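You operate a simulated robot arm through the tools that you are given. There is no shell and no other tool. Be economical: measure what you need, move in short steps, check, and stop when the job is done.

The job below is to be done with a simulated robot arm. You get a single attempt, and the scene is never put back.

Task
Try green on the grey speaker, then the black speaker, then both.
Fine: unmute it first, use the purple knob, and pull its fader off at the end.

It is judged by the outcome, as a careful person would: the job done as asked, and still so three seconds after it is handed in. It fails if anything else is knocked over, pushed out of place, dropped, spilled or broken.

Robot
A 7-joint arm with a two-finger parallel gripper, fixed in place. Base frame: the origin is at the foot of the arm, x ahead of it, y to its left, z up. Units: mm, degrees, N and s.
With the tool pointing down near the work surface it reaches from about 120 to 660 mm from the base axis. Its first joint turns from -66.0 to 66.0 degrees. Payload 2.4 kg.
The TCP is the grasp point between the finger pads, 30 mm short of the fingertips. In the tool frame z runs along the fingers and y along their closing line. Largest opening 94 mm; finger width 28, thickness 10; the body of the gripper, 50 by 96 mm, starts 55 mm behind the TCP.
Orientation is that of the tool frame in the base frame, as [roll, pitch, yaw] about the fixed x, y, z axes, in that order (R = Rz(yaw) Ry(pitch) Rx(roll)). With the fingers straight down and closing along the base's y, the tool's x points along the base's -x, its y along +y and its z along -z.

Tools
- The arm moves only by the tool move_arm. Its argument "rows" is a list of rows, each a list of 7 numbers: the gripper command, from -1 (fully open) to 1 (shut), values between in proportion, then the shift along the tool's x, y, z in cm, then the turn, a rotation vector about the tool's x, y, z in degrees. In form: [[claw, x, y, z, rx, ry, rz], ...]. A call has 1 to 20 rows; each row shifts and turns the commanded pose from where the row before left it, along the tool's axes as they then stand. Rows are played at 5 a second. More than 50 mm and 8.6 degrees between two rows, or a gripper value outside its range, and nothing of the call is played. A pose out of reach is approached as far as the arm can. The call stops where the force on the tool passes 60 N (or 10 N more than at its start, if that is more) or the arm is blocked; 0.2 s more then pass. Each finger travels about 153 mm/s and halts on what it meets, pressing with about 23 N; the grip force reading is that of the motor and also rises with nothing between the fingers. The clock runs only during rows and for 0.2 s after the last one: add rows that do not move to give the fingers time. The reply holds the time, the measured pose of the TCP, the force on the tool along the base axes, the opening and the grip force, in the units named above and with some noise, with the torque about the TCP (base axes, N m) and any sound that the robot's microphone picked up, and new pictures: "show" is both (left out), scene, wrist or none.
- Cameras (640 x 400 px; columns grow to the right, rows downward): "scene" is fixed at [24.3, 471.8, 1428]; the picture's right is [-0.84, -0.54, 0.00], its down [-0.38, 0.59, -0.72] and it looks along [0.39, -0.60, -0.70] (base axes); focal length 268 px, centre (320, 200). "wrist" rides on the gripper at [76, 14, -103] in the tool frame; the picture's right is [-0.18, 0.98, 0.00], its down [-0.75, -0.14, -0.64] and it looks along [-0.63, -0.12, 0.77] (tool axes); focal length 243 px, centre (320, 200). There is no depth. A picture from a camera that has moved, and an enlarged one, comes with that camera's place and axes in the base frame and with its lens.
- close_up(camera, box): a new picture of the part [left, top, right, bottom] of that camera's present view, enlarged. No time passes.
- close_job(): hands the job in; it is judged then, once.

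Work in short steps. Places have to be worked out from the pictures, the camera data and where the tool is seen: move nearer, look again, correct. Check each grasp and each placing, and mend what went wrong. You have 120 turns and 200 pictures in all, those below and enlarged ones among them. Open the gripper and draw the arm clear of the work before you hand the job in, unless the task says otherwise; then end with one line.

The tools are called after ">>>" as a command line: name --pt "numbers of a row" for each row, then --argument value for the rest, lists and objects as JSON in quotes. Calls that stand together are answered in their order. move_arm: Moves the arm, as the interface text tells. Its arguments: {"type":"object","properties":{"rows":{"type":"array"},"show":{"type":"string","enum":["both","scene","wrist","none"]}},"required":["rows"]} The other tools are called the same way: close_up (camera, box) takes an enlarged picture of a part of a camera's view; close_job () hands the job in.

At the start:

```text
time_s: 0.0
ee_pos: [333.4, -206.8, 1127.0]
ee_rot: [-179.7, 0.0, -179.9]
ft_force: [0.6, -0.3, 0.0]
wrist_torque: [-0.02, -0.02, 0.0]
finger_gap: 93.7
gripper_force: 0.1
```

scene: 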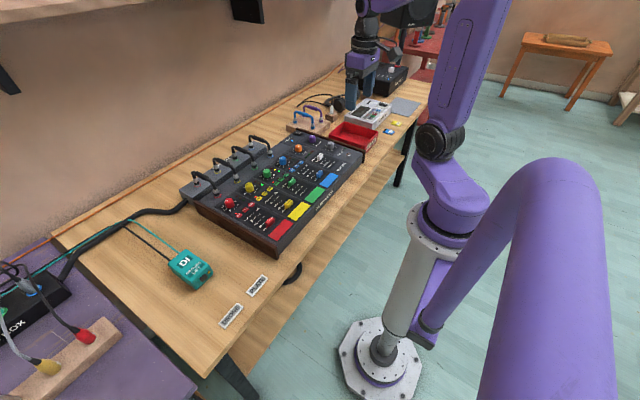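
wrist: 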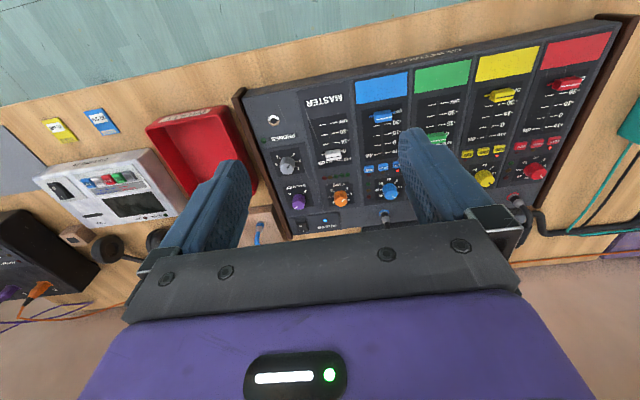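

I'll take enlarged looks at the mixer from both cameras first to understand controls.

>>> close_up --camera "scene" --box '[180, 120, 380, 260]'

>>> close_up --camera "wrist" --box '[230, 20, 430, 240]'

>>> close_up --camera "scene" --box '[280, 40, 460, 160]'

>>> close_up --camera "scene" --box '[0, 180, 280, 400]'

```text
2.86 times, centred on (280, 190) of scene
camera zoom: at [24.3, 471.8, 1428.0], right [-0.84, -0.54, 0.0], down [-0.38, 0.59, -0.72], along [0.39, -0.6, -0.7], focal length 766 px, centre (434, 229)
```

zoom: 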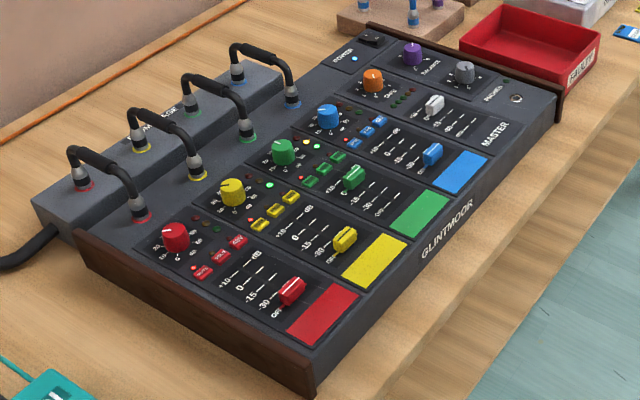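

```text
1.82 times, centred on (330, 130) of wrist
camera zoom: at [255.7, -192.9, 1228.3], right [0.18, 0.98, 0.0], down [0.75, -0.14, 0.64], along [0.63, -0.12, -0.77], focal length 441 px, centre (302, 327)
```

zoom: 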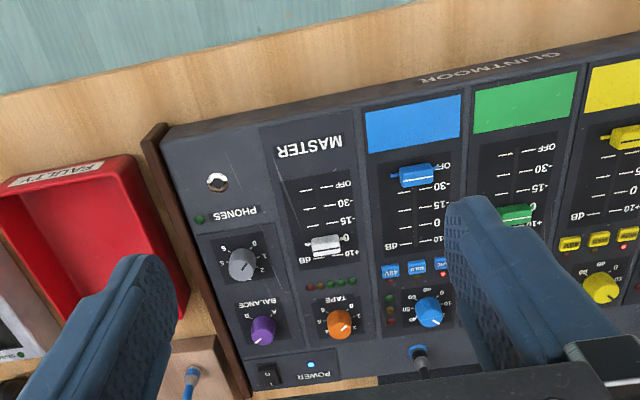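

```text
3.33 times, centred on (370, 100) of scene
camera zoom: at [24.3, 471.8, 1428.0], right [-0.84, -0.54, 0.0], down [-0.38, 0.59, -0.72], along [0.39, -0.6, -0.7], focal length 894 px, centre (153, 533)
```

zoom: 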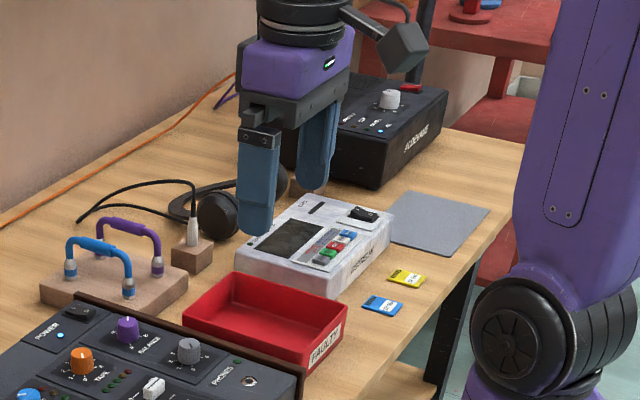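

```text
1.82 times, centred on (140, 290) of scene
camera zoom: at [24.3, 471.8, 1428.0], right [-0.84, -0.54, 0.0], down [-0.38, 0.59, -0.72], along [0.39, -0.6, -0.7], focal length 488 px, centre (647, 36)
```

zoom: 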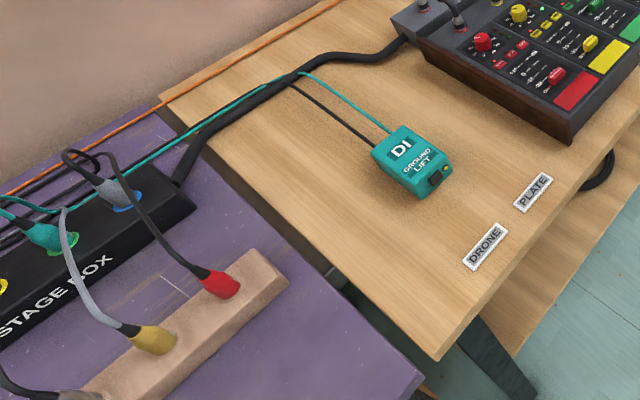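

Next I look at the speakers' surroundings and labels in more detail.

>>> close_up --camera "scene" --box '[340, 0, 480, 90]'

>>> close_up --camera "scene" --box '[200, 0, 300, 60]'

>>> close_up --camera "scene" --box '[240, 130, 320, 210]'

>>> close_up --camera "scene" --box '[300, 125, 360, 175]'

>>> close_up --camera "wrist" --box '[0, 180, 120, 340]'

>>> close_up --camera "scene" --box '[0, 50, 60, 110]'

```text
4.44 times, centred on (410, 45) of scene
camera zoom: at [24.3, 471.8, 1428.0], right [-0.84, -0.54, 0.0], down [-0.38, 0.59, -0.72], along [0.39, -0.6, -0.7], focal length 1192 px, centre (-80, 889)
```

zoom: 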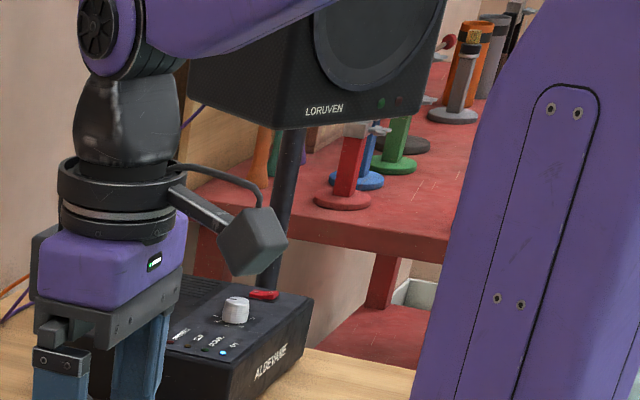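

```text
6.40 times, centred on (250, 30) of scene
camera zoom: at [24.3, 471.8, 1428.0], right [-0.84, -0.54, 0.0], down [-0.38, 0.59, -0.72], along [0.39, -0.6, -0.7], focal length 1717 px, centre (768, 1288)
```

zoom: 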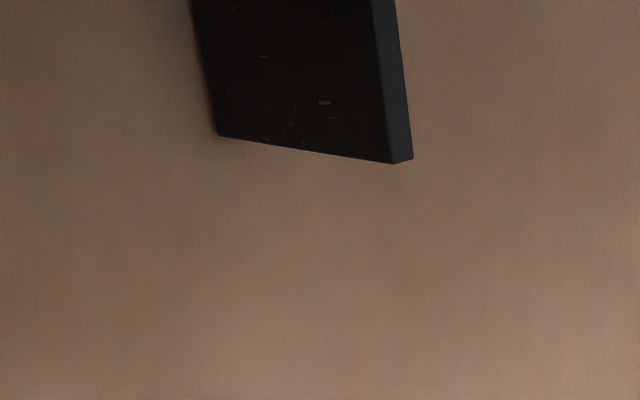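

```text
5.00 times, centred on (280, 170) of scene
camera zoom: at [24.3, 471.8, 1428.0], right [-0.84, -0.54, 0.0], down [-0.38, 0.59, -0.72], along [0.39, -0.6, -0.7], focal length 1341 px, centre (520, 350)
```

zoom: 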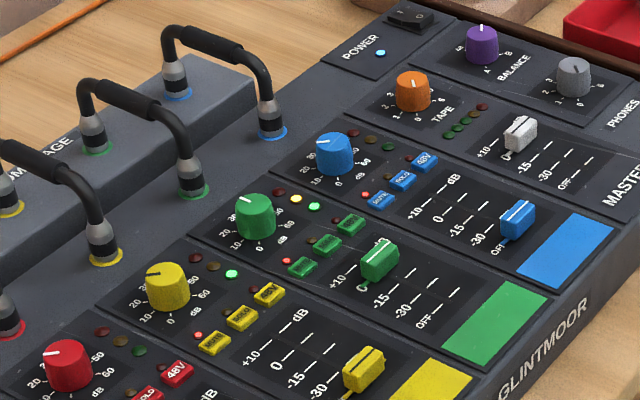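

```text
8.00 times, centred on (330, 150) of scene
camera zoom: at [24.3, 471.8, 1428.0], right [-0.84, -0.54, 0.0], down [-0.38, 0.59, -0.72], along [0.39, -0.6, -0.7], focal length 2146 px, centre (240, 600)
```

zoom: 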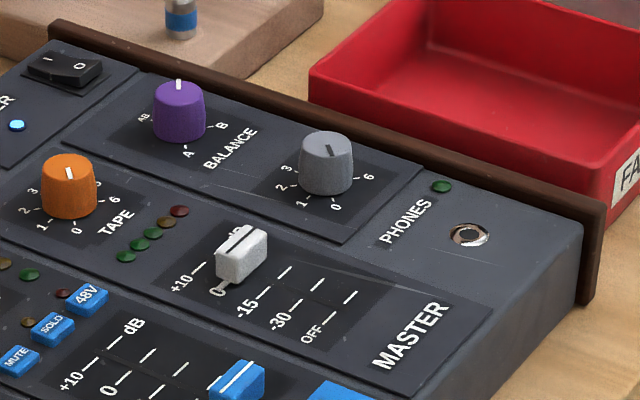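

```text
2.50 times, centred on (60, 260) of wrist
camera zoom: at [255.7, -192.9, 1228.3], right [0.18, 0.98, 0.0], down [0.75, -0.14, 0.64], along [0.63, -0.12, -0.77], focal length 606 px, centre (970, 50)
```

zoom: 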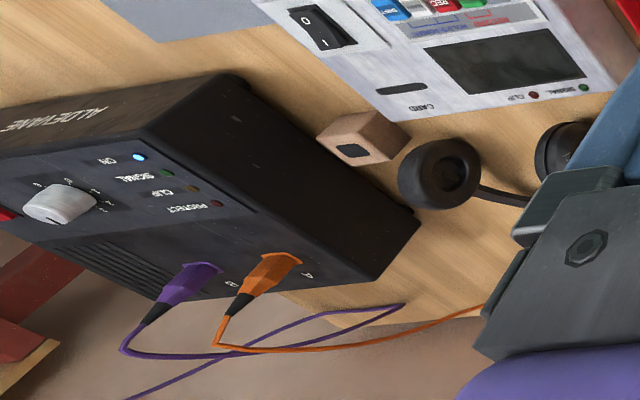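

```text
6.67 times, centred on (30, 80) of scene
camera zoom: at [24.3, 471.8, 1428.0], right [-0.84, -0.54, 0.0], down [-0.38, 0.59, -0.72], along [0.39, -0.6, -0.7], focal length 1788 px, centre (2253, 1000)
```

zoom: 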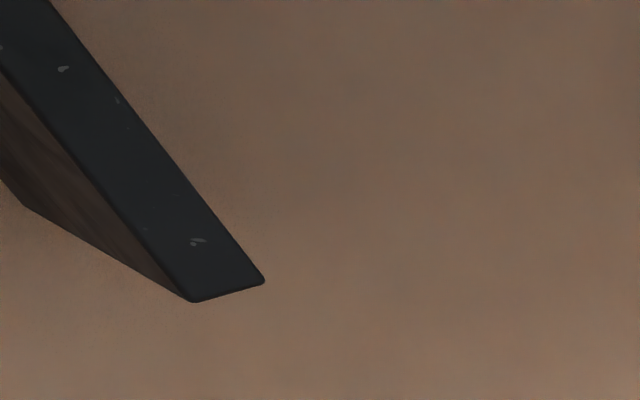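

The purple BALANCE knob has A / AB / B positions; I need to know which speaker is A. I'll zoom the knob and amp outputs again and follow the cables.

>>> close_up --camera "wrist" --box '[270, 140, 350, 240]'

>>> close_up --camera "wrist" --box '[0, 260, 70, 330]'

>>> close_up --camera "wrist" --box '[440, 80, 520, 200]'

```text
4.00 times, centred on (310, 190) of wrist
camera zoom: at [255.7, -192.9, 1228.3], right [0.18, 0.98, 0.0], down [0.75, -0.14, 0.64], along [0.63, -0.12, -0.77], focal length 970 px, centre (360, 240)
```

zoom: 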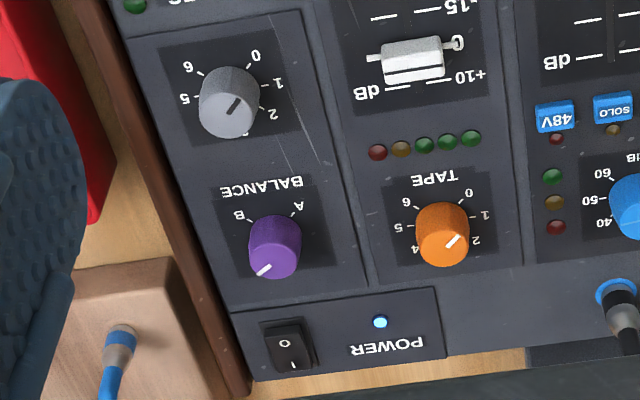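

```text
5.71 times, centred on (35, 295) of wrist
camera zoom: at [255.7, -192.9, 1228.3], right [0.18, 0.98, 0.0], down [0.75, -0.14, 0.64], along [0.63, -0.12, -0.77], focal length 1386 px, centre (1949, -343)
```

zoom: 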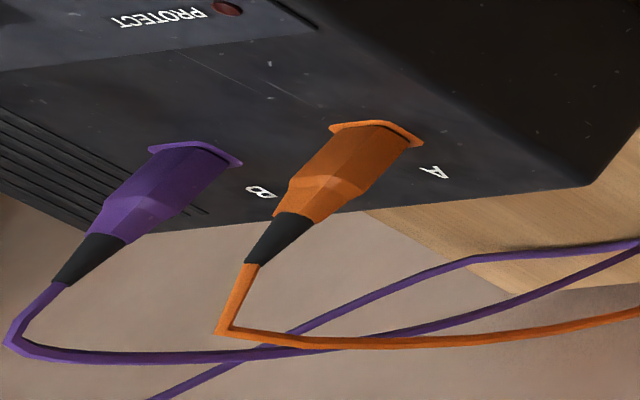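

```text
3.33 times, centred on (480, 140) of wrist
camera zoom: at [255.7, -192.9, 1228.3], right [0.18, 0.98, 0.0], down [0.75, -0.14, 0.64], along [0.63, -0.12, -0.77], focal length 809 px, centre (-213, 400)
```

zoom: 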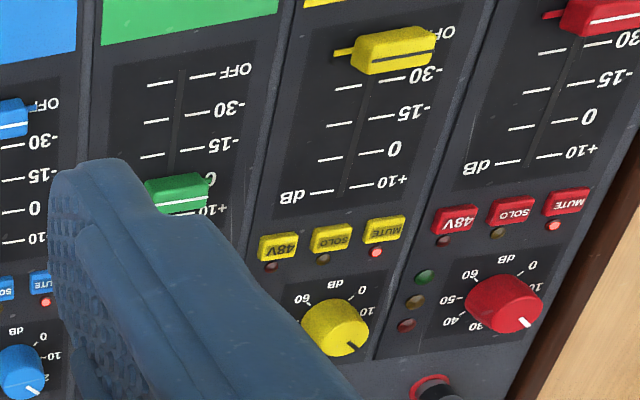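

A = orange lead, B = purple lead at the amp. I need to trace them to the speakers, so I raise the arm and swing the wrist camera left and upward.

>>> move_arm --pt "-1 0 0 -4 0 0 0" --pt "-1 0 0 -4 0 0 -7" --pt "-1 0 0 -4 0 0 -7" --pt "-1 0 0 0 0 0 -8" --pt "-1 0 0 0 0 0 -8" --pt "-1 0 0 0 0 0 -8" --pt "-1 0 0 0 0 0 -8" --pt "-1 0 0 0 0 -8 0" --pt "-1 0 0 0 0 -8 0" --pt "-1 0 0 0 0 -8 0" --pt "-1 0 0 0 0 -8 0" --pt "-1 0 0 0 0 -8 0" --pt "-1 0 0 0 0 0 0"

```text
time_s: 2.8
ee_pos: [332.4, -207.9, 1246.2]
ee_rot: [-179.8, 40.1, -133.9]
ft_force: [0.0, -0.1, 0.4]
wrist_torque: [0.01, 0.01, 0.02]
finger_gap: 93.9
gripper_force: 0.0
camera wrist: at [235.3, -286.8, 1275.4], right [-0.61, 0.79, 0.12], down [0.21, 0.02, 0.98], along [0.76, 0.62, -0.18], focal length 243 px, centre (320, 200)
```

scene: 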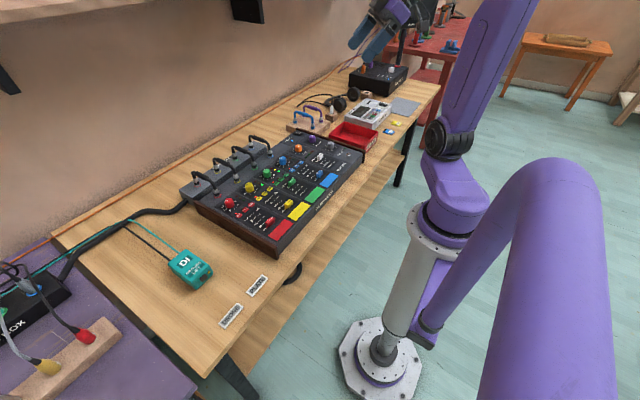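
wrist: 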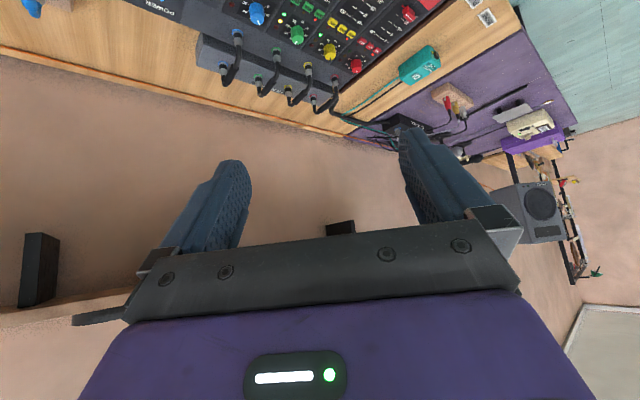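

A grey speaker stands at the far left. Zooming in there and on the cables near the stage box.

>>> close_up --camera "wrist" --box '[450, 80, 610, 290]'

>>> close_up --camera "wrist" --box '[320, 70, 470, 170]'

>>> close_up --camera "scene" --box '[340, 0, 460, 100]'

>>> close_up --camera "scene" --box '[0, 200, 120, 300]'

```text
1.90 times, centred on (530, 185) of wrist
camera zoom: at [235.3, -286.8, 1275.4], right [-0.61, 0.79, 0.12], down [0.21, 0.02, 0.98], along [0.76, 0.62, -0.18], focal length 462 px, centre (-80, 229)
```

zoom: 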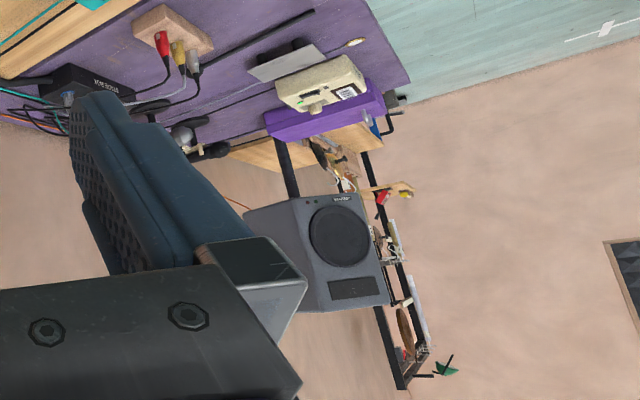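

```text
4.00 times, centred on (395, 120) of wrist
camera zoom: at [235.3, -286.8, 1275.4], right [-0.61, 0.79, 0.12], down [0.21, 0.02, 0.98], along [0.76, 0.62, -0.18], focal length 970 px, centre (20, 520)
```

zoom: 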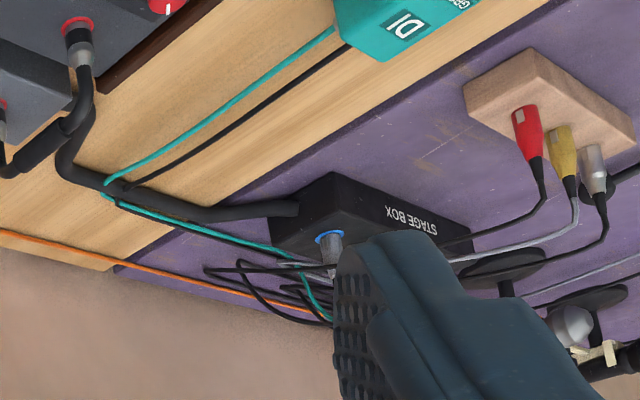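

```text
4.00 times, centred on (400, 50) of scene
camera zoom: at [24.3, 471.8, 1428.0], right [-0.84, -0.54, 0.0], down [-0.38, 0.59, -0.72], along [0.39, -0.6, -0.7], focal length 1073 px, centre (0, 800)
```

zoom: 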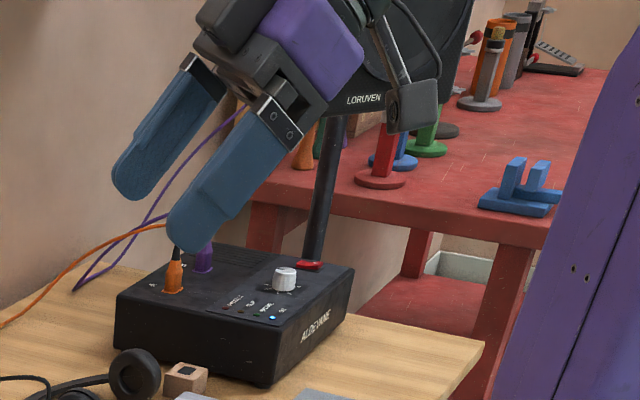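

```text
4.00 times, centred on (60, 250) of scene
camera zoom: at [24.3, 471.8, 1428.0], right [-0.84, -0.54, 0.0], down [-0.38, 0.59, -0.72], along [0.39, -0.6, -0.7], focal length 1073 px, centre (1360, 0)
```

zoom: 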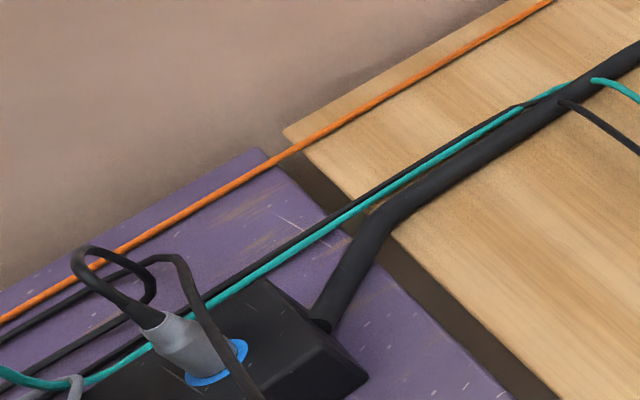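

Orange (A) runs to the left where the grey speaker stands; purple (B) goes up to the black LORUVEN. So grey = A, black = B. Balance knob is near (555,-292,858). I return to vertical, move over the mixer and tilt the camera to look straight down.

>>> move_arm --pt "-1 0 0 0 0 8 0" --pt "-1 0 0 0 0 8 0" --pt "-1 0 0 0 0 8 0" --pt "-1 0 0 0 0 8 0" --pt "-1 0 0 0 0 8 0" --pt "-1 0 0 0 0 0 8" --pt "-1 0 0 0 0 0 8" --pt "-1 0 0 0 0 0 8" --pt "-1 0 0 0 0 0 8" --pt "-1 0 0 0 0 0 7" --pt "-1 0 0 0 0 0 7" --pt "-1 -3 0 4.5 0 0 0" --pt "-1 -3 0 4.5 0 0 0" --pt "-1 -3 0 4.5 0 0 0" --pt "-1 -3 0 4.5 0 0 0" --pt "-1 0 0 0 0 8 0" --pt "-1 0 0 0 0 8 0" --pt "-1 0 0 0 0 8 0" --pt "-1 0 0 0 0 8 0" --pt "-1 0 0 0 0 0 0" --show "wrist"

```text
refused: row 12 steps farther than a row can; nothing moved
```

Step was too large; repeating with smaller shifts.

>>> move_arm --pt "-1 0 0 0 0 8 0" --pt "-1 0 0 0 0 8 0" --pt "-1 0 0 0 0 8 0" --pt "-1 0 0 0 0 8 0" --pt "-1 0 0 0 0 8 0" --pt "-1 0 0 0 0 0 8" --pt "-1 0 0 0 0 0 8" --pt "-1 0 0 0 0 0 8" --pt "-1 0 0 0 0 0 8" --pt "-1 0 0 0 0 0 7" --pt "-1 0 0 0 0 0 7" --pt "-1 -2.8 0 4 0 0 0" --pt "-1 -2.8 0 4 0 0 0" --pt "-1 -2.8 0 4 0 0 0" --pt "-1 -2.8 0 4 0 0 0" --pt "-1 -2.8 0 4 0 8 0" --pt "-1 0 0 0 0 8 0" --pt "-1 0 0 0 0 8 0" --pt "-1 0 0 0 0 8 0" --pt "-1 0 0 0 0 0 0" --show "wrist"

```text
time_s: 7.0
ee_pos: [471.4, -206.3, 1046.9]
ee_rot: [-179.7, -32.1, 179.8]
ft_force: [-0.5, 0.5, -0.3]
wrist_torque: [-0.01, 0.01, -0.03]
finger_gap: 94.0
gripper_force: 0.0
camera wrist: at [461.0, -192.5, 1172.9], right [0.16, 0.98, -0.1], down [0.98, -0.14, 0.14], along [0.13, -0.12, -0.98], focal length 243 px, centre (320, 200)
```

wrist: 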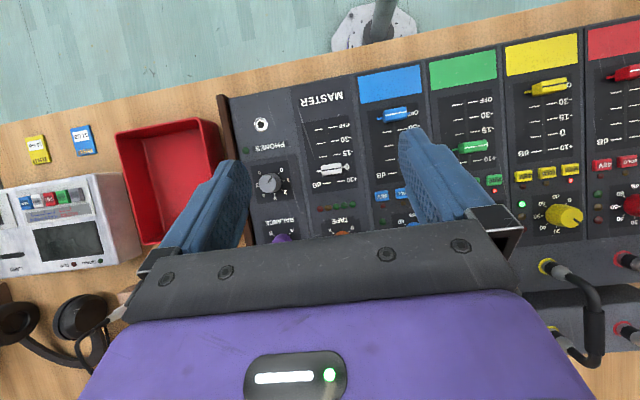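

The knob is hidden by the gripper body; move 80 mm farther in x and a bit right.

>>> move_arm --pt "-1 -3.4 -2 -2.1 0 0 0" --pt "-1 -3.4 -2 -2.1 0 0 0" --pt "-1 0 0 0 0 0 0" --show "wrist"

```text
time_s: 7.8
ee_pos: [531.7, -240.8, 1046.2]
ee_rot: [-179.8, -32.1, 179.9]
ft_force: [-0.3, 0.1, 0.4]
wrist_torque: [0.01, -0.01, -0.03]
finger_gap: 93.6
gripper_force: 0.1
out of reach, approached as far as the arm can: row 2
camera wrist: at [521.3, -226.3, 1172.4], right [0.16, 0.98, -0.1], down [0.98, -0.14, 0.14], along [0.13, -0.12, -0.98], focal length 243 px, centre (320, 200)
```

wrist: 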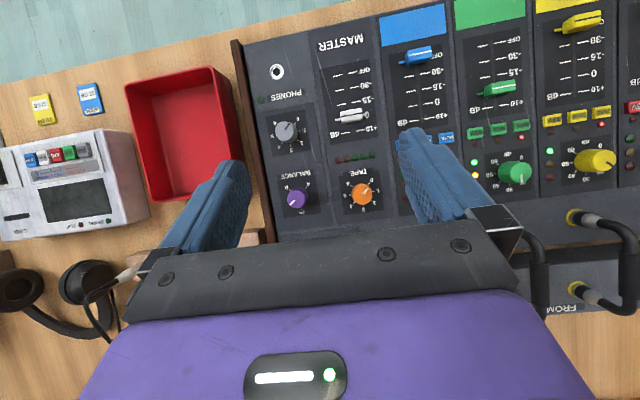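

Now the knobs are visible from above; zoom.

>>> close_up --camera "wrist" --box '[260, 165, 340, 225]'

>>> close_up --camera "wrist" --box '[440, 20, 560, 200]'

>>> close_up --camera "scene" --box '[240, 130, 320, 210]'

```text
6.67 times, centred on (300, 195) of wrist
camera zoom: at [521.3, -226.3, 1172.4], right [0.16, 0.98, -0.1], down [0.98, -0.14, 0.14], along [0.13, -0.12, -0.98], focal length 1618 px, centre (453, 233)
```

zoom: 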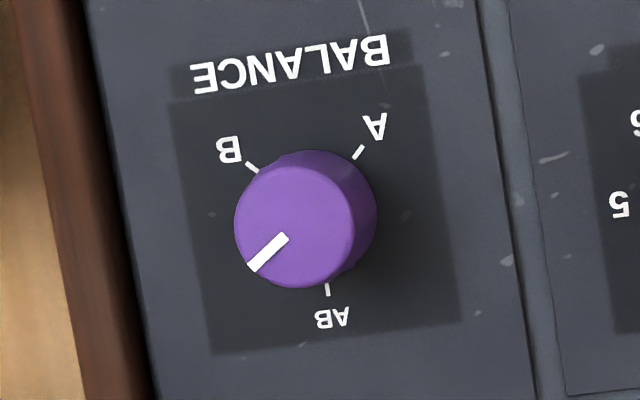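

```text
2.22 times, centred on (500, 110) of wrist
camera zoom: at [521.3, -226.3, 1172.4], right [0.16, 0.98, -0.1], down [0.98, -0.14, 0.14], along [0.13, -0.12, -0.98], focal length 539 px, centre (-80, 400)
```

zoom: 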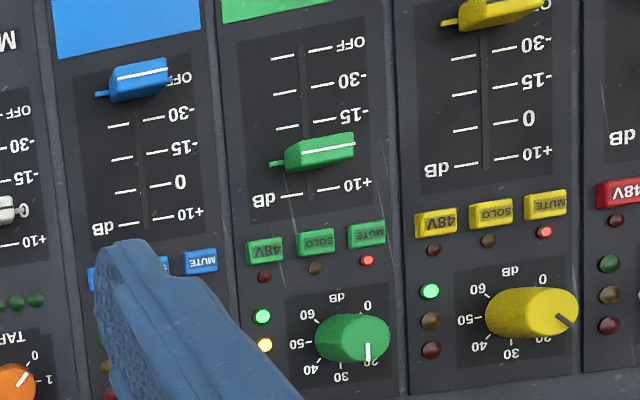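

```text
5.00 times, centred on (280, 170) of scene
camera zoom: at [24.3, 471.8, 1428.0], right [-0.84, -0.54, 0.0], down [-0.38, 0.59, -0.72], along [0.39, -0.6, -0.7], focal length 1341 px, centre (520, 350)
```

zoom: 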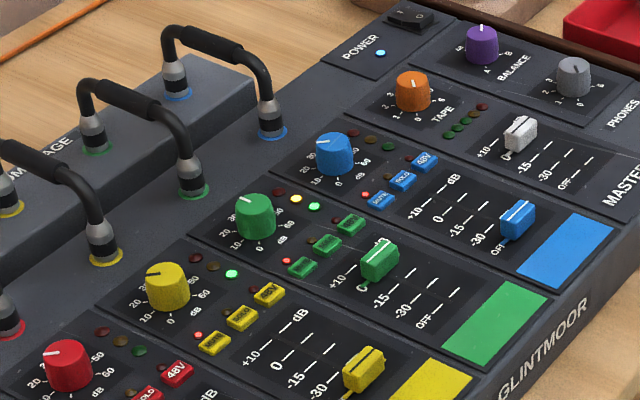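

MUTE button of green is at about (509,-12,850); the balance knob at (556,-295,~858), pointer now ~50° right of AB, A/B at ±135°. I straighten the tool, close the fingers and move toward the mute button.

>>> move_arm --pt "-1 0 0 0 0 -8 0" --pt "-0.5 0 0 0 0 -8 0" --pt "0 0 0 0 0 -8 0" --pt "1 0 0 0 0 -8 0" --pt "1 0 5 0 0 0 0" --pt "1 0 5 0 0 0 0" --pt "1 0 5 0 0 0 0" --pt "1 0 5 0 0 0 0" --pt "1 0 0 0 0 0 0" --show "wrist"

```text
time_s: 9.8
ee_pos: [533.6, -42.2, 1045.6]
ee_rot: [-179.8, 0.0, 179.9]
ft_force: [0.1, 0.6, 0.0]
wrist_torque: [0.0, 0.01, 0.0]
finger_gap: 0.0
gripper_force: 23.4
camera wrist: at [457.3, -28.1, 1146.9], right [0.19, 0.98, 0.0], down [0.75, -0.14, 0.64], along [0.63, -0.12, -0.77], focal length 243 px, centre (320, 200)
```

wrist: 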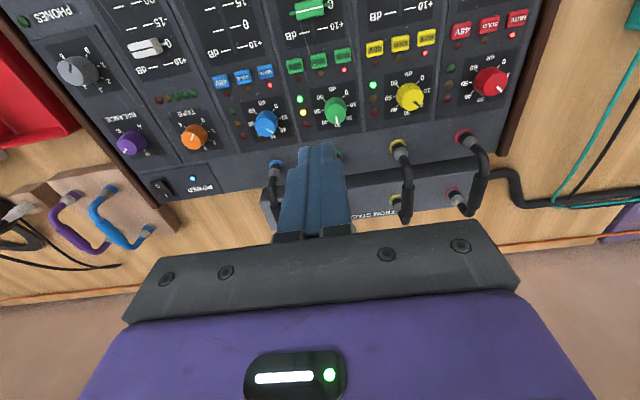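

Now at (534,-42,1046). Move over the button and down to z≈915.

>>> move_arm --pt "1 2.86 3.07 0 0 0 0" --pt "1 0 0 4.5 0 0 0" --pt "1 0 0 4.5 0 0 0" --pt "1 0 0 4 0 0 0" --pt "1 0 0 0 0 0 0"

```text
time_s: 11.0
ee_pos: [505.1, -12.9, 914.9]
ee_rot: [-179.8, 0.1, -180.0]
ft_force: [-0.4, -0.4, 0.3]
wrist_torque: [0.0, -0.01, 0.0]
finger_gap: 0.0
gripper_force: 23.1
camera wrist: at [427.8, 1.8, 1016.7], right [0.18, 0.98, 0.0], down [0.75, -0.14, 0.64], along [0.63, -0.12, -0.77], focal length 243 px, centre (320, 200)
```

scene: 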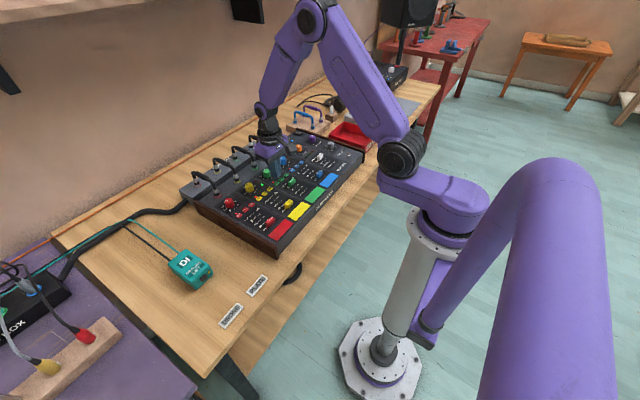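
wrist: 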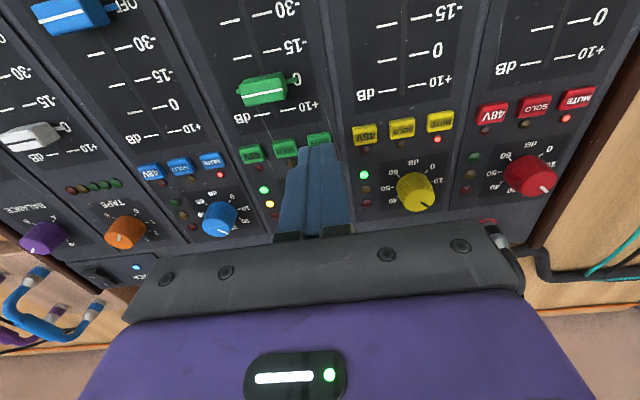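

>>> close_up --camera "wrist" --box '[220, 60, 400, 210]'

>>> close_up --camera "scene" --box '[230, 120, 330, 220]'

```text
2.67 times, centred on (310, 135) of wrist
camera zoom: at [427.8, 1.8, 1016.7], right [0.18, 0.98, 0.0], down [0.75, -0.14, 0.64], along [0.63, -0.12, -0.77], focal length 647 px, centre (347, 373)
```

zoom: 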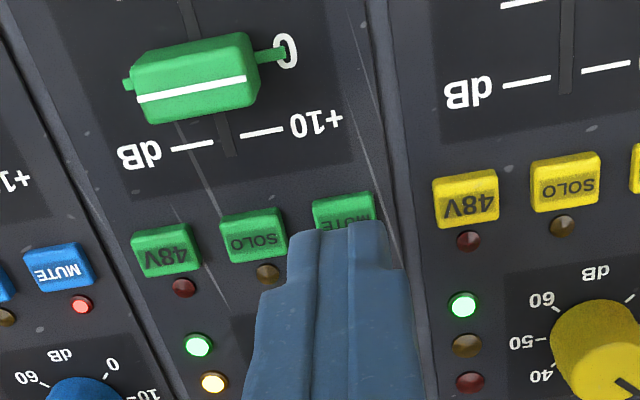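

```text
4.00 times, centred on (280, 170) of scene
camera zoom: at [24.3, 471.8, 1428.0], right [-0.84, -0.54, 0.0], down [-0.38, 0.59, -0.72], along [0.39, -0.6, -0.7], focal length 1073 px, centre (480, 320)
```

zoom: 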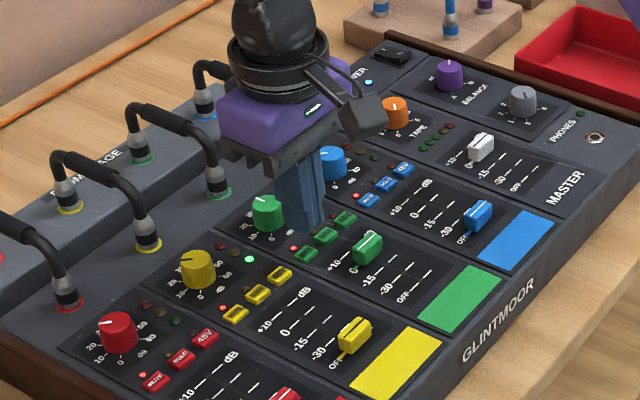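

Projection agrees the tip lands on MUTE. Descend to ~4 mm above, then press gently.

>>> move_arm --pt "1 0 0.1 2.8 0 0 0" --pt "1 0 0 0 0 0 0"

>>> close_up --camera "wrist" --box '[220, 60, 400, 210]'

```text
time_s: 11.6
ee_pos: [503.6, -10.9, 889.5]
ee_rot: [-179.8, 0.0, -179.9]
ft_force: [-0.4, -0.4, -0.5]
wrist_torque: [-0.02, -0.01, -0.02]
finger_gap: 0.0
gripper_force: 23.0
camera wrist: at [427.9, 3.7, 989.6], right [0.18, 0.98, 0.0], down [0.75, -0.14, 0.64], along [0.63, -0.12, -0.77], focal length 243 px, centre (320, 200)
```

scene: 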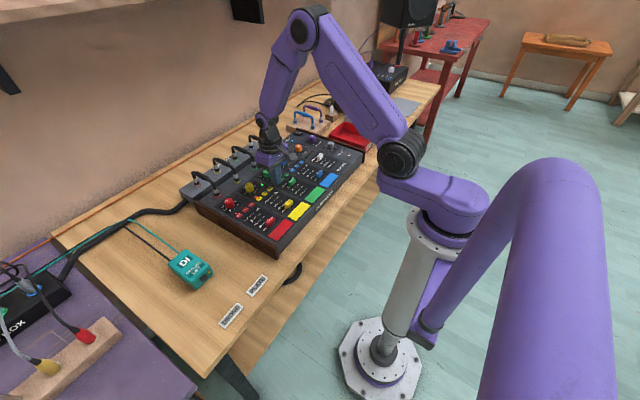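
wrist: 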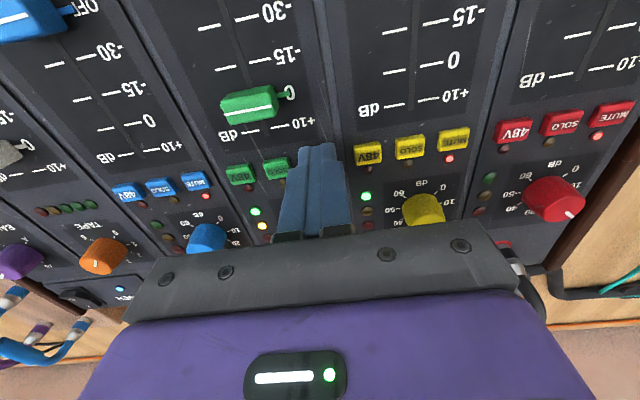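

```text
2.67 times, centred on (310, 135) of wrist
camera zoom: at [427.9, 3.7, 989.6], right [0.18, 0.98, 0.0], down [0.75, -0.14, 0.64], along [0.63, -0.12, -0.77], focal length 647 px, centre (347, 373)
```

zoom: 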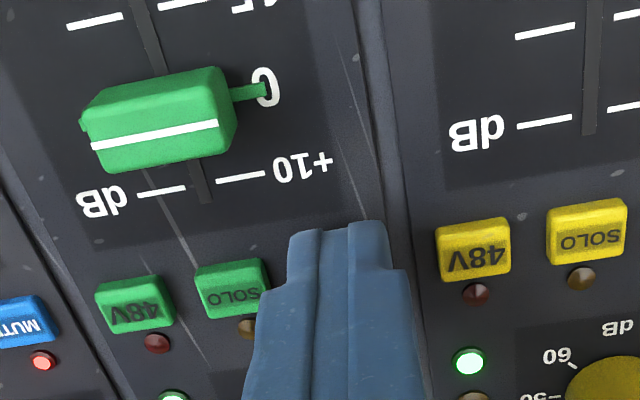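

Tip hides the button as expected. Press in ~2-mm increments to feel contact.

>>> move_arm --pt "1 0 -0.1 0.4 0 0 0" --pt "1 0 0 0.3 0 0 0" --pt "1 0 0 0.2 0 0 0" --show "none"

```text
time_s: 12.4
ee_pos: [504.1, -11.8, 883.5]
ee_rot: [-179.8, 0.0, 179.9]
ft_force: [-9.5, -0.3, 21.9]
wrist_torque: [0.01, 0.13, -0.01]
finger_gap: 0.0
gripper_force: 22.6
heard: click
stopped in row 3: the force on the tool passed its limit at 67 N (the readings are from after the stop); the commanded pose is now the measured one
```

A click was heard. Lift off and check the mute LED.

>>> move_arm --pt "1 0 0 -3 0 0 0" --pt "1 0 0 -4 0 0 0" --pt "1 0 0 0 0 0 0"

>>> close_up --camera "wrist" --box '[220, 60, 400, 210]'

>>> close_up --camera "scene" --box '[230, 120, 330, 220]'

```text
time_s: 13.2
ee_pos: [504.2, -13.6, 952.6]
ee_rot: [-179.8, 0.1, -180.0]
ft_force: [-0.6, -0.4, 0.9]
wrist_torque: [0.01, 0.01, 0.04]
finger_gap: 0.0
gripper_force: 23.1
camera wrist: at [427.8, 0.5, 1053.3], right [0.18, 0.98, 0.0], down [0.75, -0.14, 0.64], along [0.63, -0.12, -0.77], focal length 243 px, centre (320, 200)
```

scene: 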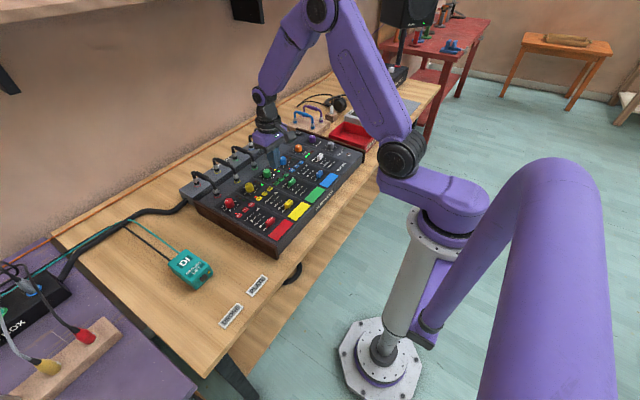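
wrist: 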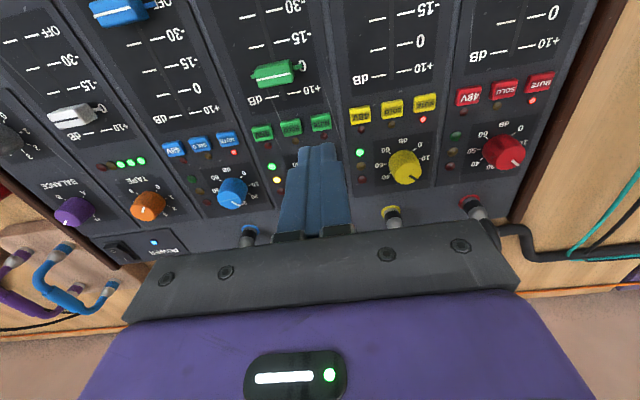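

```text
2.67 times, centred on (310, 135) of wrist
camera zoom: at [427.8, 0.5, 1053.3], right [0.18, 0.98, 0.0], down [0.75, -0.14, 0.64], along [0.63, -0.12, -0.77], focal length 647 px, centre (347, 373)
```

zoom: 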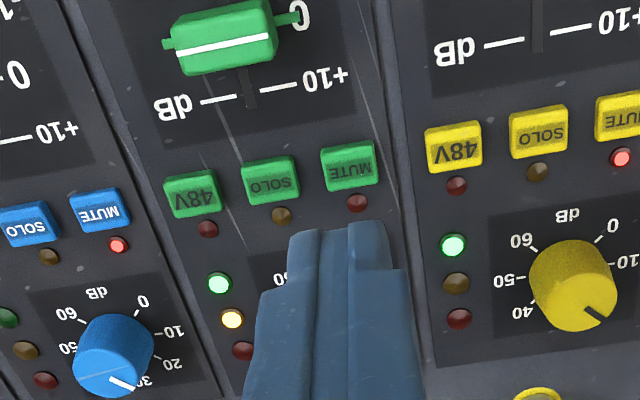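

```text
4.00 times, centred on (280, 170) of scene
camera zoom: at [24.3, 471.8, 1428.0], right [-0.84, -0.54, 0.0], down [-0.38, 0.59, -0.72], along [0.39, -0.6, -0.7], focal length 1073 px, centre (480, 320)
```

zoom: 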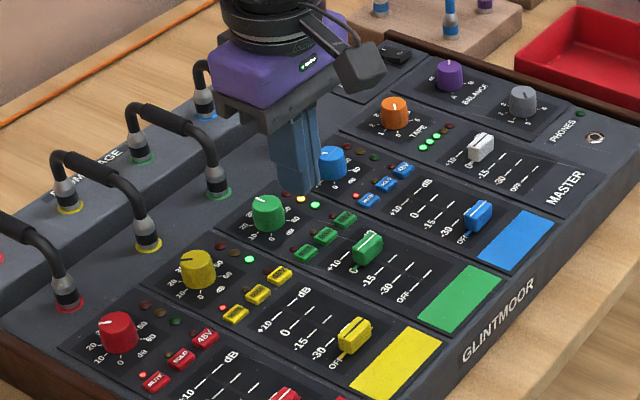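

Green's mute LED is off and master meter lights up: unmuted. Now go above the purple knob, half-open, pre-rotated clockwise 90° so I can turn it counter-clockwise to A.

>>> move_arm --pt "0.0 -1.0 -4.7 0 0 0 0" --pt "0.0 -0.9 -4.7 0 0 0 0" --pt "0.0 -0.9 -4.7 0 0 0 0" --pt "0.0 -0.8 -4.7 0 0 0 0" --pt "0.0 -0.8 -4.7 0 0 0 0" --pt "0.0 -0.8 -4.6 0 0 0 0" --pt "0 0 0 0 0 0 0"

```text
time_s: 14.8
ee_pos: [557.9, -292.4, 954.5]
ee_rot: [-179.8, 0.1, 180.0]
ft_force: [0.2, -0.4, 0.0]
wrist_torque: [0.0, 0.02, 0.03]
finger_gap: 46.8
gripper_force: 0.0
camera wrist: at [481.1, -278.4, 1054.8], right [0.18, 0.98, 0.0], down [0.75, -0.14, 0.64], along [0.63, -0.12, -0.77], focal length 243 px, centre (320, 200)
```

scene: 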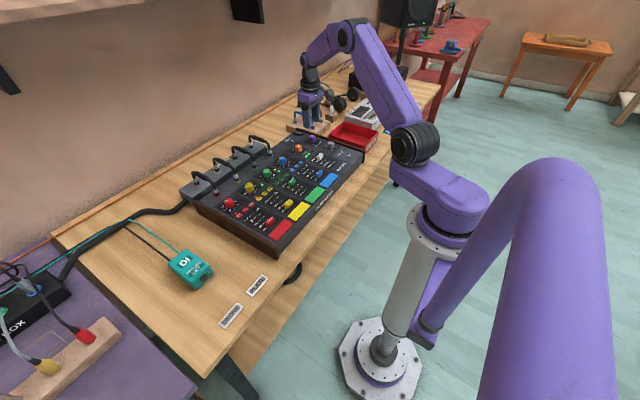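
wrist: 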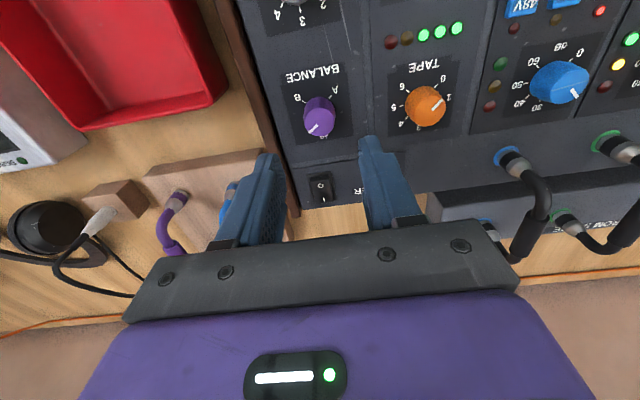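

Knob refined to (554.5,-294). Rotate the gripper clockwise 88° and align over it.

>>> move_arm --pt "0 0.35 -0.15 0 0 0 0" --pt "0 0 0 0 0 0 8" --pt "0 0 0 0 0 0 8" --pt "0 0 0 0 0 0 8" --pt "0 0 0 0 0 0 8" --pt "0 0 0 0 0 0 8" --pt "0 0 0 0 0 0 8" --pt "0 0 0 0 0 0 8" --pt "0 0 0 0 0 0 8" --pt "0 0 0 0 0 0 8" --pt "0 0 0 0 0 0 8" --pt "0 0 0 0 0 0 8" --pt "0 0 0 0 0 0 0"

```text
time_s: 17.6
ee_pos: [553.7, -292.9, 954.1]
ee_rot: [179.9, 0.2, 91.9]
ft_force: [-0.6, 0.1, 0.8]
wrist_torque: [-0.03, -0.03, -0.02]
finger_gap: 46.9
gripper_force: 0.1
camera wrist: at [564.8, -216.9, 1055.1], right [0.99, -0.15, 0.0], down [-0.12, -0.76, 0.64], along [-0.1, -0.64, -0.76], focal length 243 px, centre (320, 200)
```

scene: 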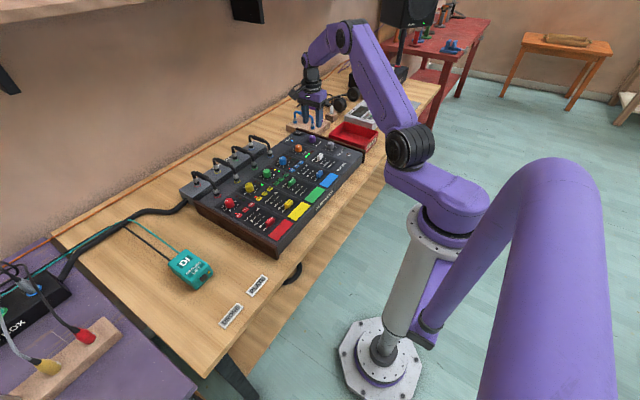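
wrist: 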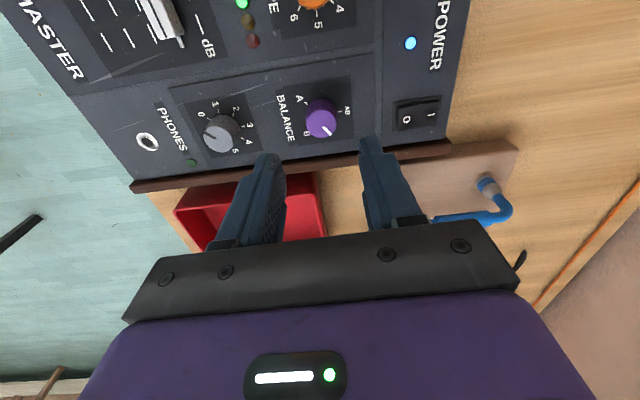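

Both views agree knob at (554.4,-294). Descend around it to tip height ≈853.

>>> move_arm --pt "0 0.1 0 3.5 0 0 0" --pt "0 0 0 2.5 0 0 0" --pt "0 0 0 1.0 0 0 0" --pt "0 0 0 0 0 0 0"

>>> close_up --camera "wrist" --box '[200, 40, 440, 240]'

>>> close_up --camera "scene" --box '[260, 90, 370, 180]'

```text
time_s: 18.6
ee_pos: [552.8, -293.5, 883.6]
ee_rot: [180.0, 0.2, 92.1]
ft_force: [0.2, 0.6, 0.3]
wrist_torque: [0.02, 0.01, 0.02]
finger_gap: 47.2
gripper_force: 0.1
camera wrist: at [564.3, -215.8, 983.7], right [0.99, -0.15, 0.0], down [-0.12, -0.76, 0.64], along [-0.1, -0.64, -0.76], focal length 243 px, centre (320, 200)
```

scene: 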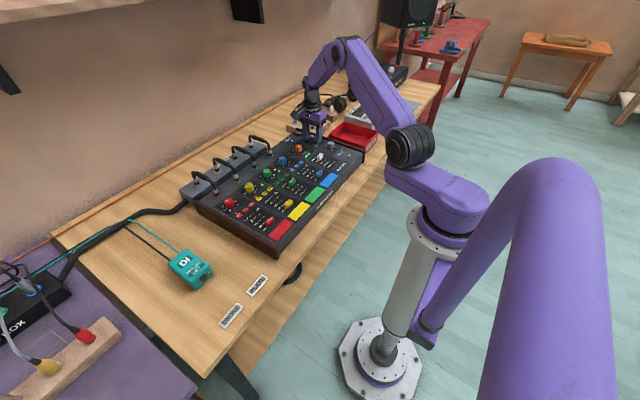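
wrist: 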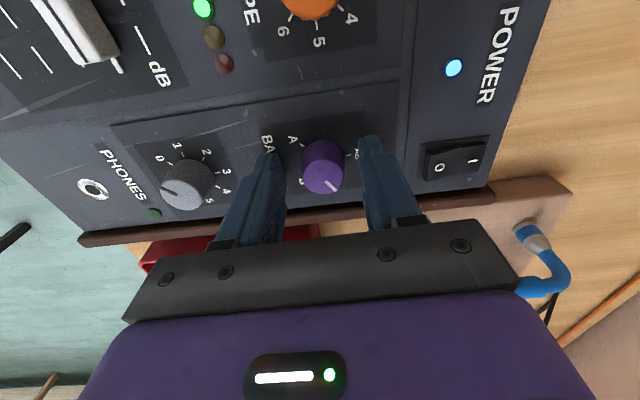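

```text
2.00 times, centred on (320, 140) of wrist
camera zoom: at [564.3, -215.8, 983.7], right [0.99, -0.15, 0.0], down [-0.12, -0.76, 0.64], along [-0.1, -0.64, -0.76], focal length 485 px, centre (320, 320)
```

zoom: 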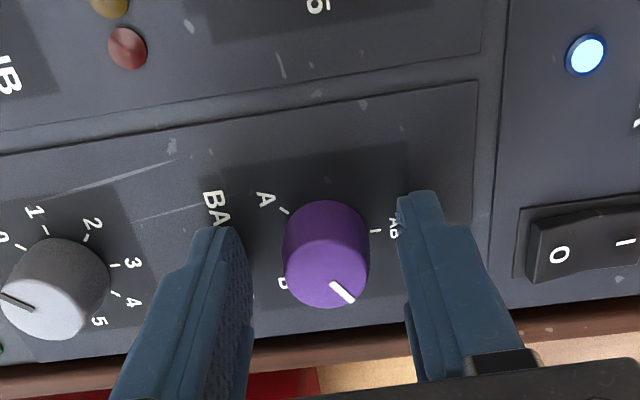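

```text
4.44 times, centred on (315, 135) of scene
camera zoom: at [24.3, 471.8, 1428.0], right [-0.84, -0.54, 0.0], down [-0.38, 0.59, -0.72], along [0.39, -0.6, -0.7], focal length 1192 px, centre (342, 489)
```

zoom: 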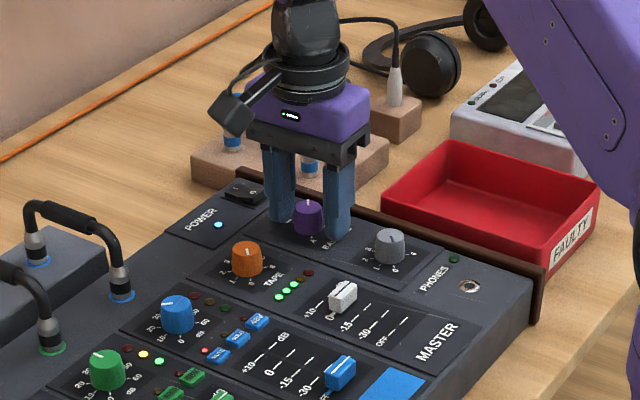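

Knob body spans z≈845–870, centre (555,-294). Shift 2 mm in +x, lower 3 mm, and grip.

>>> move_arm --pt "0 0 0.2 0.3 0 0 0" --pt "0.5 0 0 0 0 0 0" --pt "1 0 0 0 0 0 0" --pt "1 0 0 0 0 0 0" --pt "1 0 0 0 0 0 0" --show "wrist"

>>> close_up --camera "wrist" --box '[240, 90, 400, 230]'

```text
time_s: 19.8
ee_pos: [553.8, -295.4, 881.6]
ee_rot: [179.8, 0.1, 91.9]
ft_force: [-10.4, -1.9, 37.3]
wrist_torque: [0.59, 0.89, 0.24]
finger_gap: 25.6
gripper_force: 45.0
camera wrist: at [565.8, -217.2, 982.9], right [0.99, -0.15, 0.01], down [-0.12, -0.75, 0.65], along [-0.09, -0.64, -0.76], focal length 243 px, centre (320, 200)
```

wrist: 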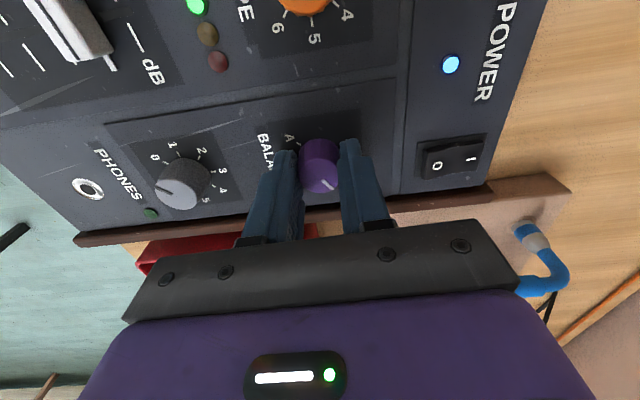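

```text
2.86 times, centred on (320, 160) of wrist
camera zoom: at [565.8, -217.2, 982.9], right [0.99, -0.15, 0.01], down [-0.12, -0.75, 0.65], along [-0.09, -0.64, -0.76], focal length 693 px, centre (320, 314)
```

zoom: 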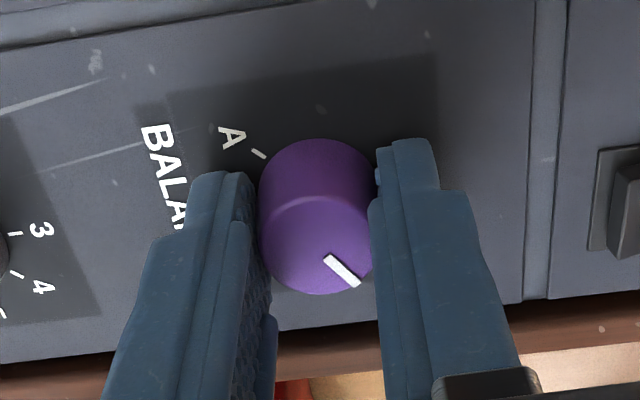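

The tips press on the panel (37 N). Release, rise 3 mm, and grip again.

>>> move_arm --pt "0.3 0 0 0 0 0 0" --pt "0.3 0 0 -0.4 0 0 0" --pt "0.3 0 0 0 0 0 0" --pt "1 0 0 0 0 0 0" --pt "1 0 0 0 0 0 0" --pt "1 0 0 0 0 0 0" --show "none"

```text
time_s: 21.2
ee_pos: [554.8, -291.3, 882.0]
ee_rot: [-179.9, 0.1, 92.1]
ft_force: [6.9, 0.6, -11.7]
wrist_torque: [-0.36, -0.25, 0.0]
finger_gap: 25.2
gripper_force: 44.9
```

Grip is good with small residual forces. Turn counter-clockwise 24° as a trial.

>>> move_arm --pt "1 0 0 0 0 0 -8" --pt "1 0 0 0 0 0 -8" --pt "1 0 0 0 0 0 -8" --pt "1 0 0 0 0 0 0" --show "wrist"

>>> close_up --camera "wrist" --box '[240, 90, 400, 230]'

```text
time_s: 22.2
ee_pos: [554.2, -290.8, 882.4]
ee_rot: [-179.8, -0.2, 116.1]
ft_force: [1.6, 8.5, -26.8]
wrist_torque: [-0.08, -0.14, -0.03]
finger_gap: 25.4
gripper_force: 44.7
camera wrist: at [533.8, -217.2, 983.6], right [0.96, 0.27, 0.0], down [0.21, -0.74, 0.64], along [0.17, -0.62, -0.77], focal length 243 px, centre (320, 200)
```

wrist: 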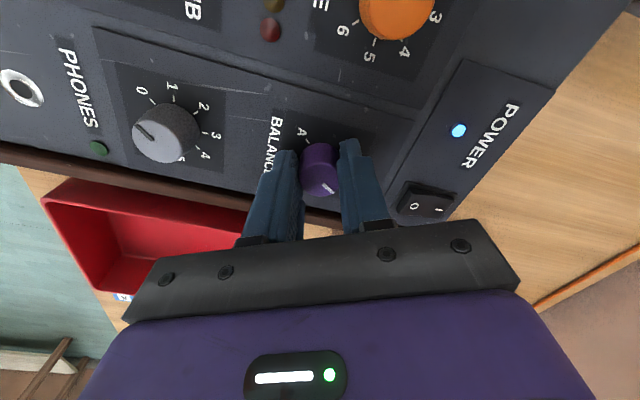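

```text
2.86 times, centred on (320, 160) of wrist
camera zoom: at [533.8, -217.2, 983.6], right [0.96, 0.27, 0.0], down [0.21, -0.74, 0.64], along [0.17, -0.62, -0.77], focal length 693 px, centre (320, 314)
```

zoom: 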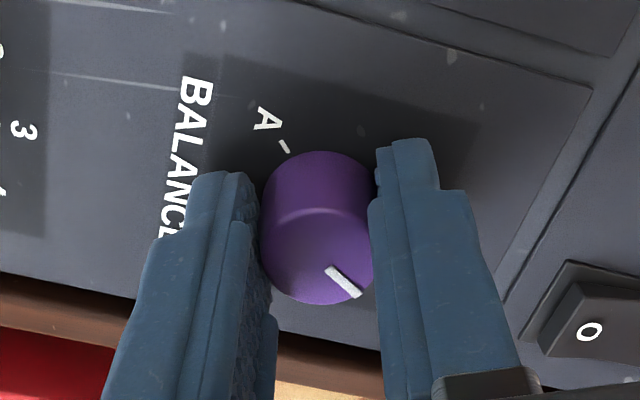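

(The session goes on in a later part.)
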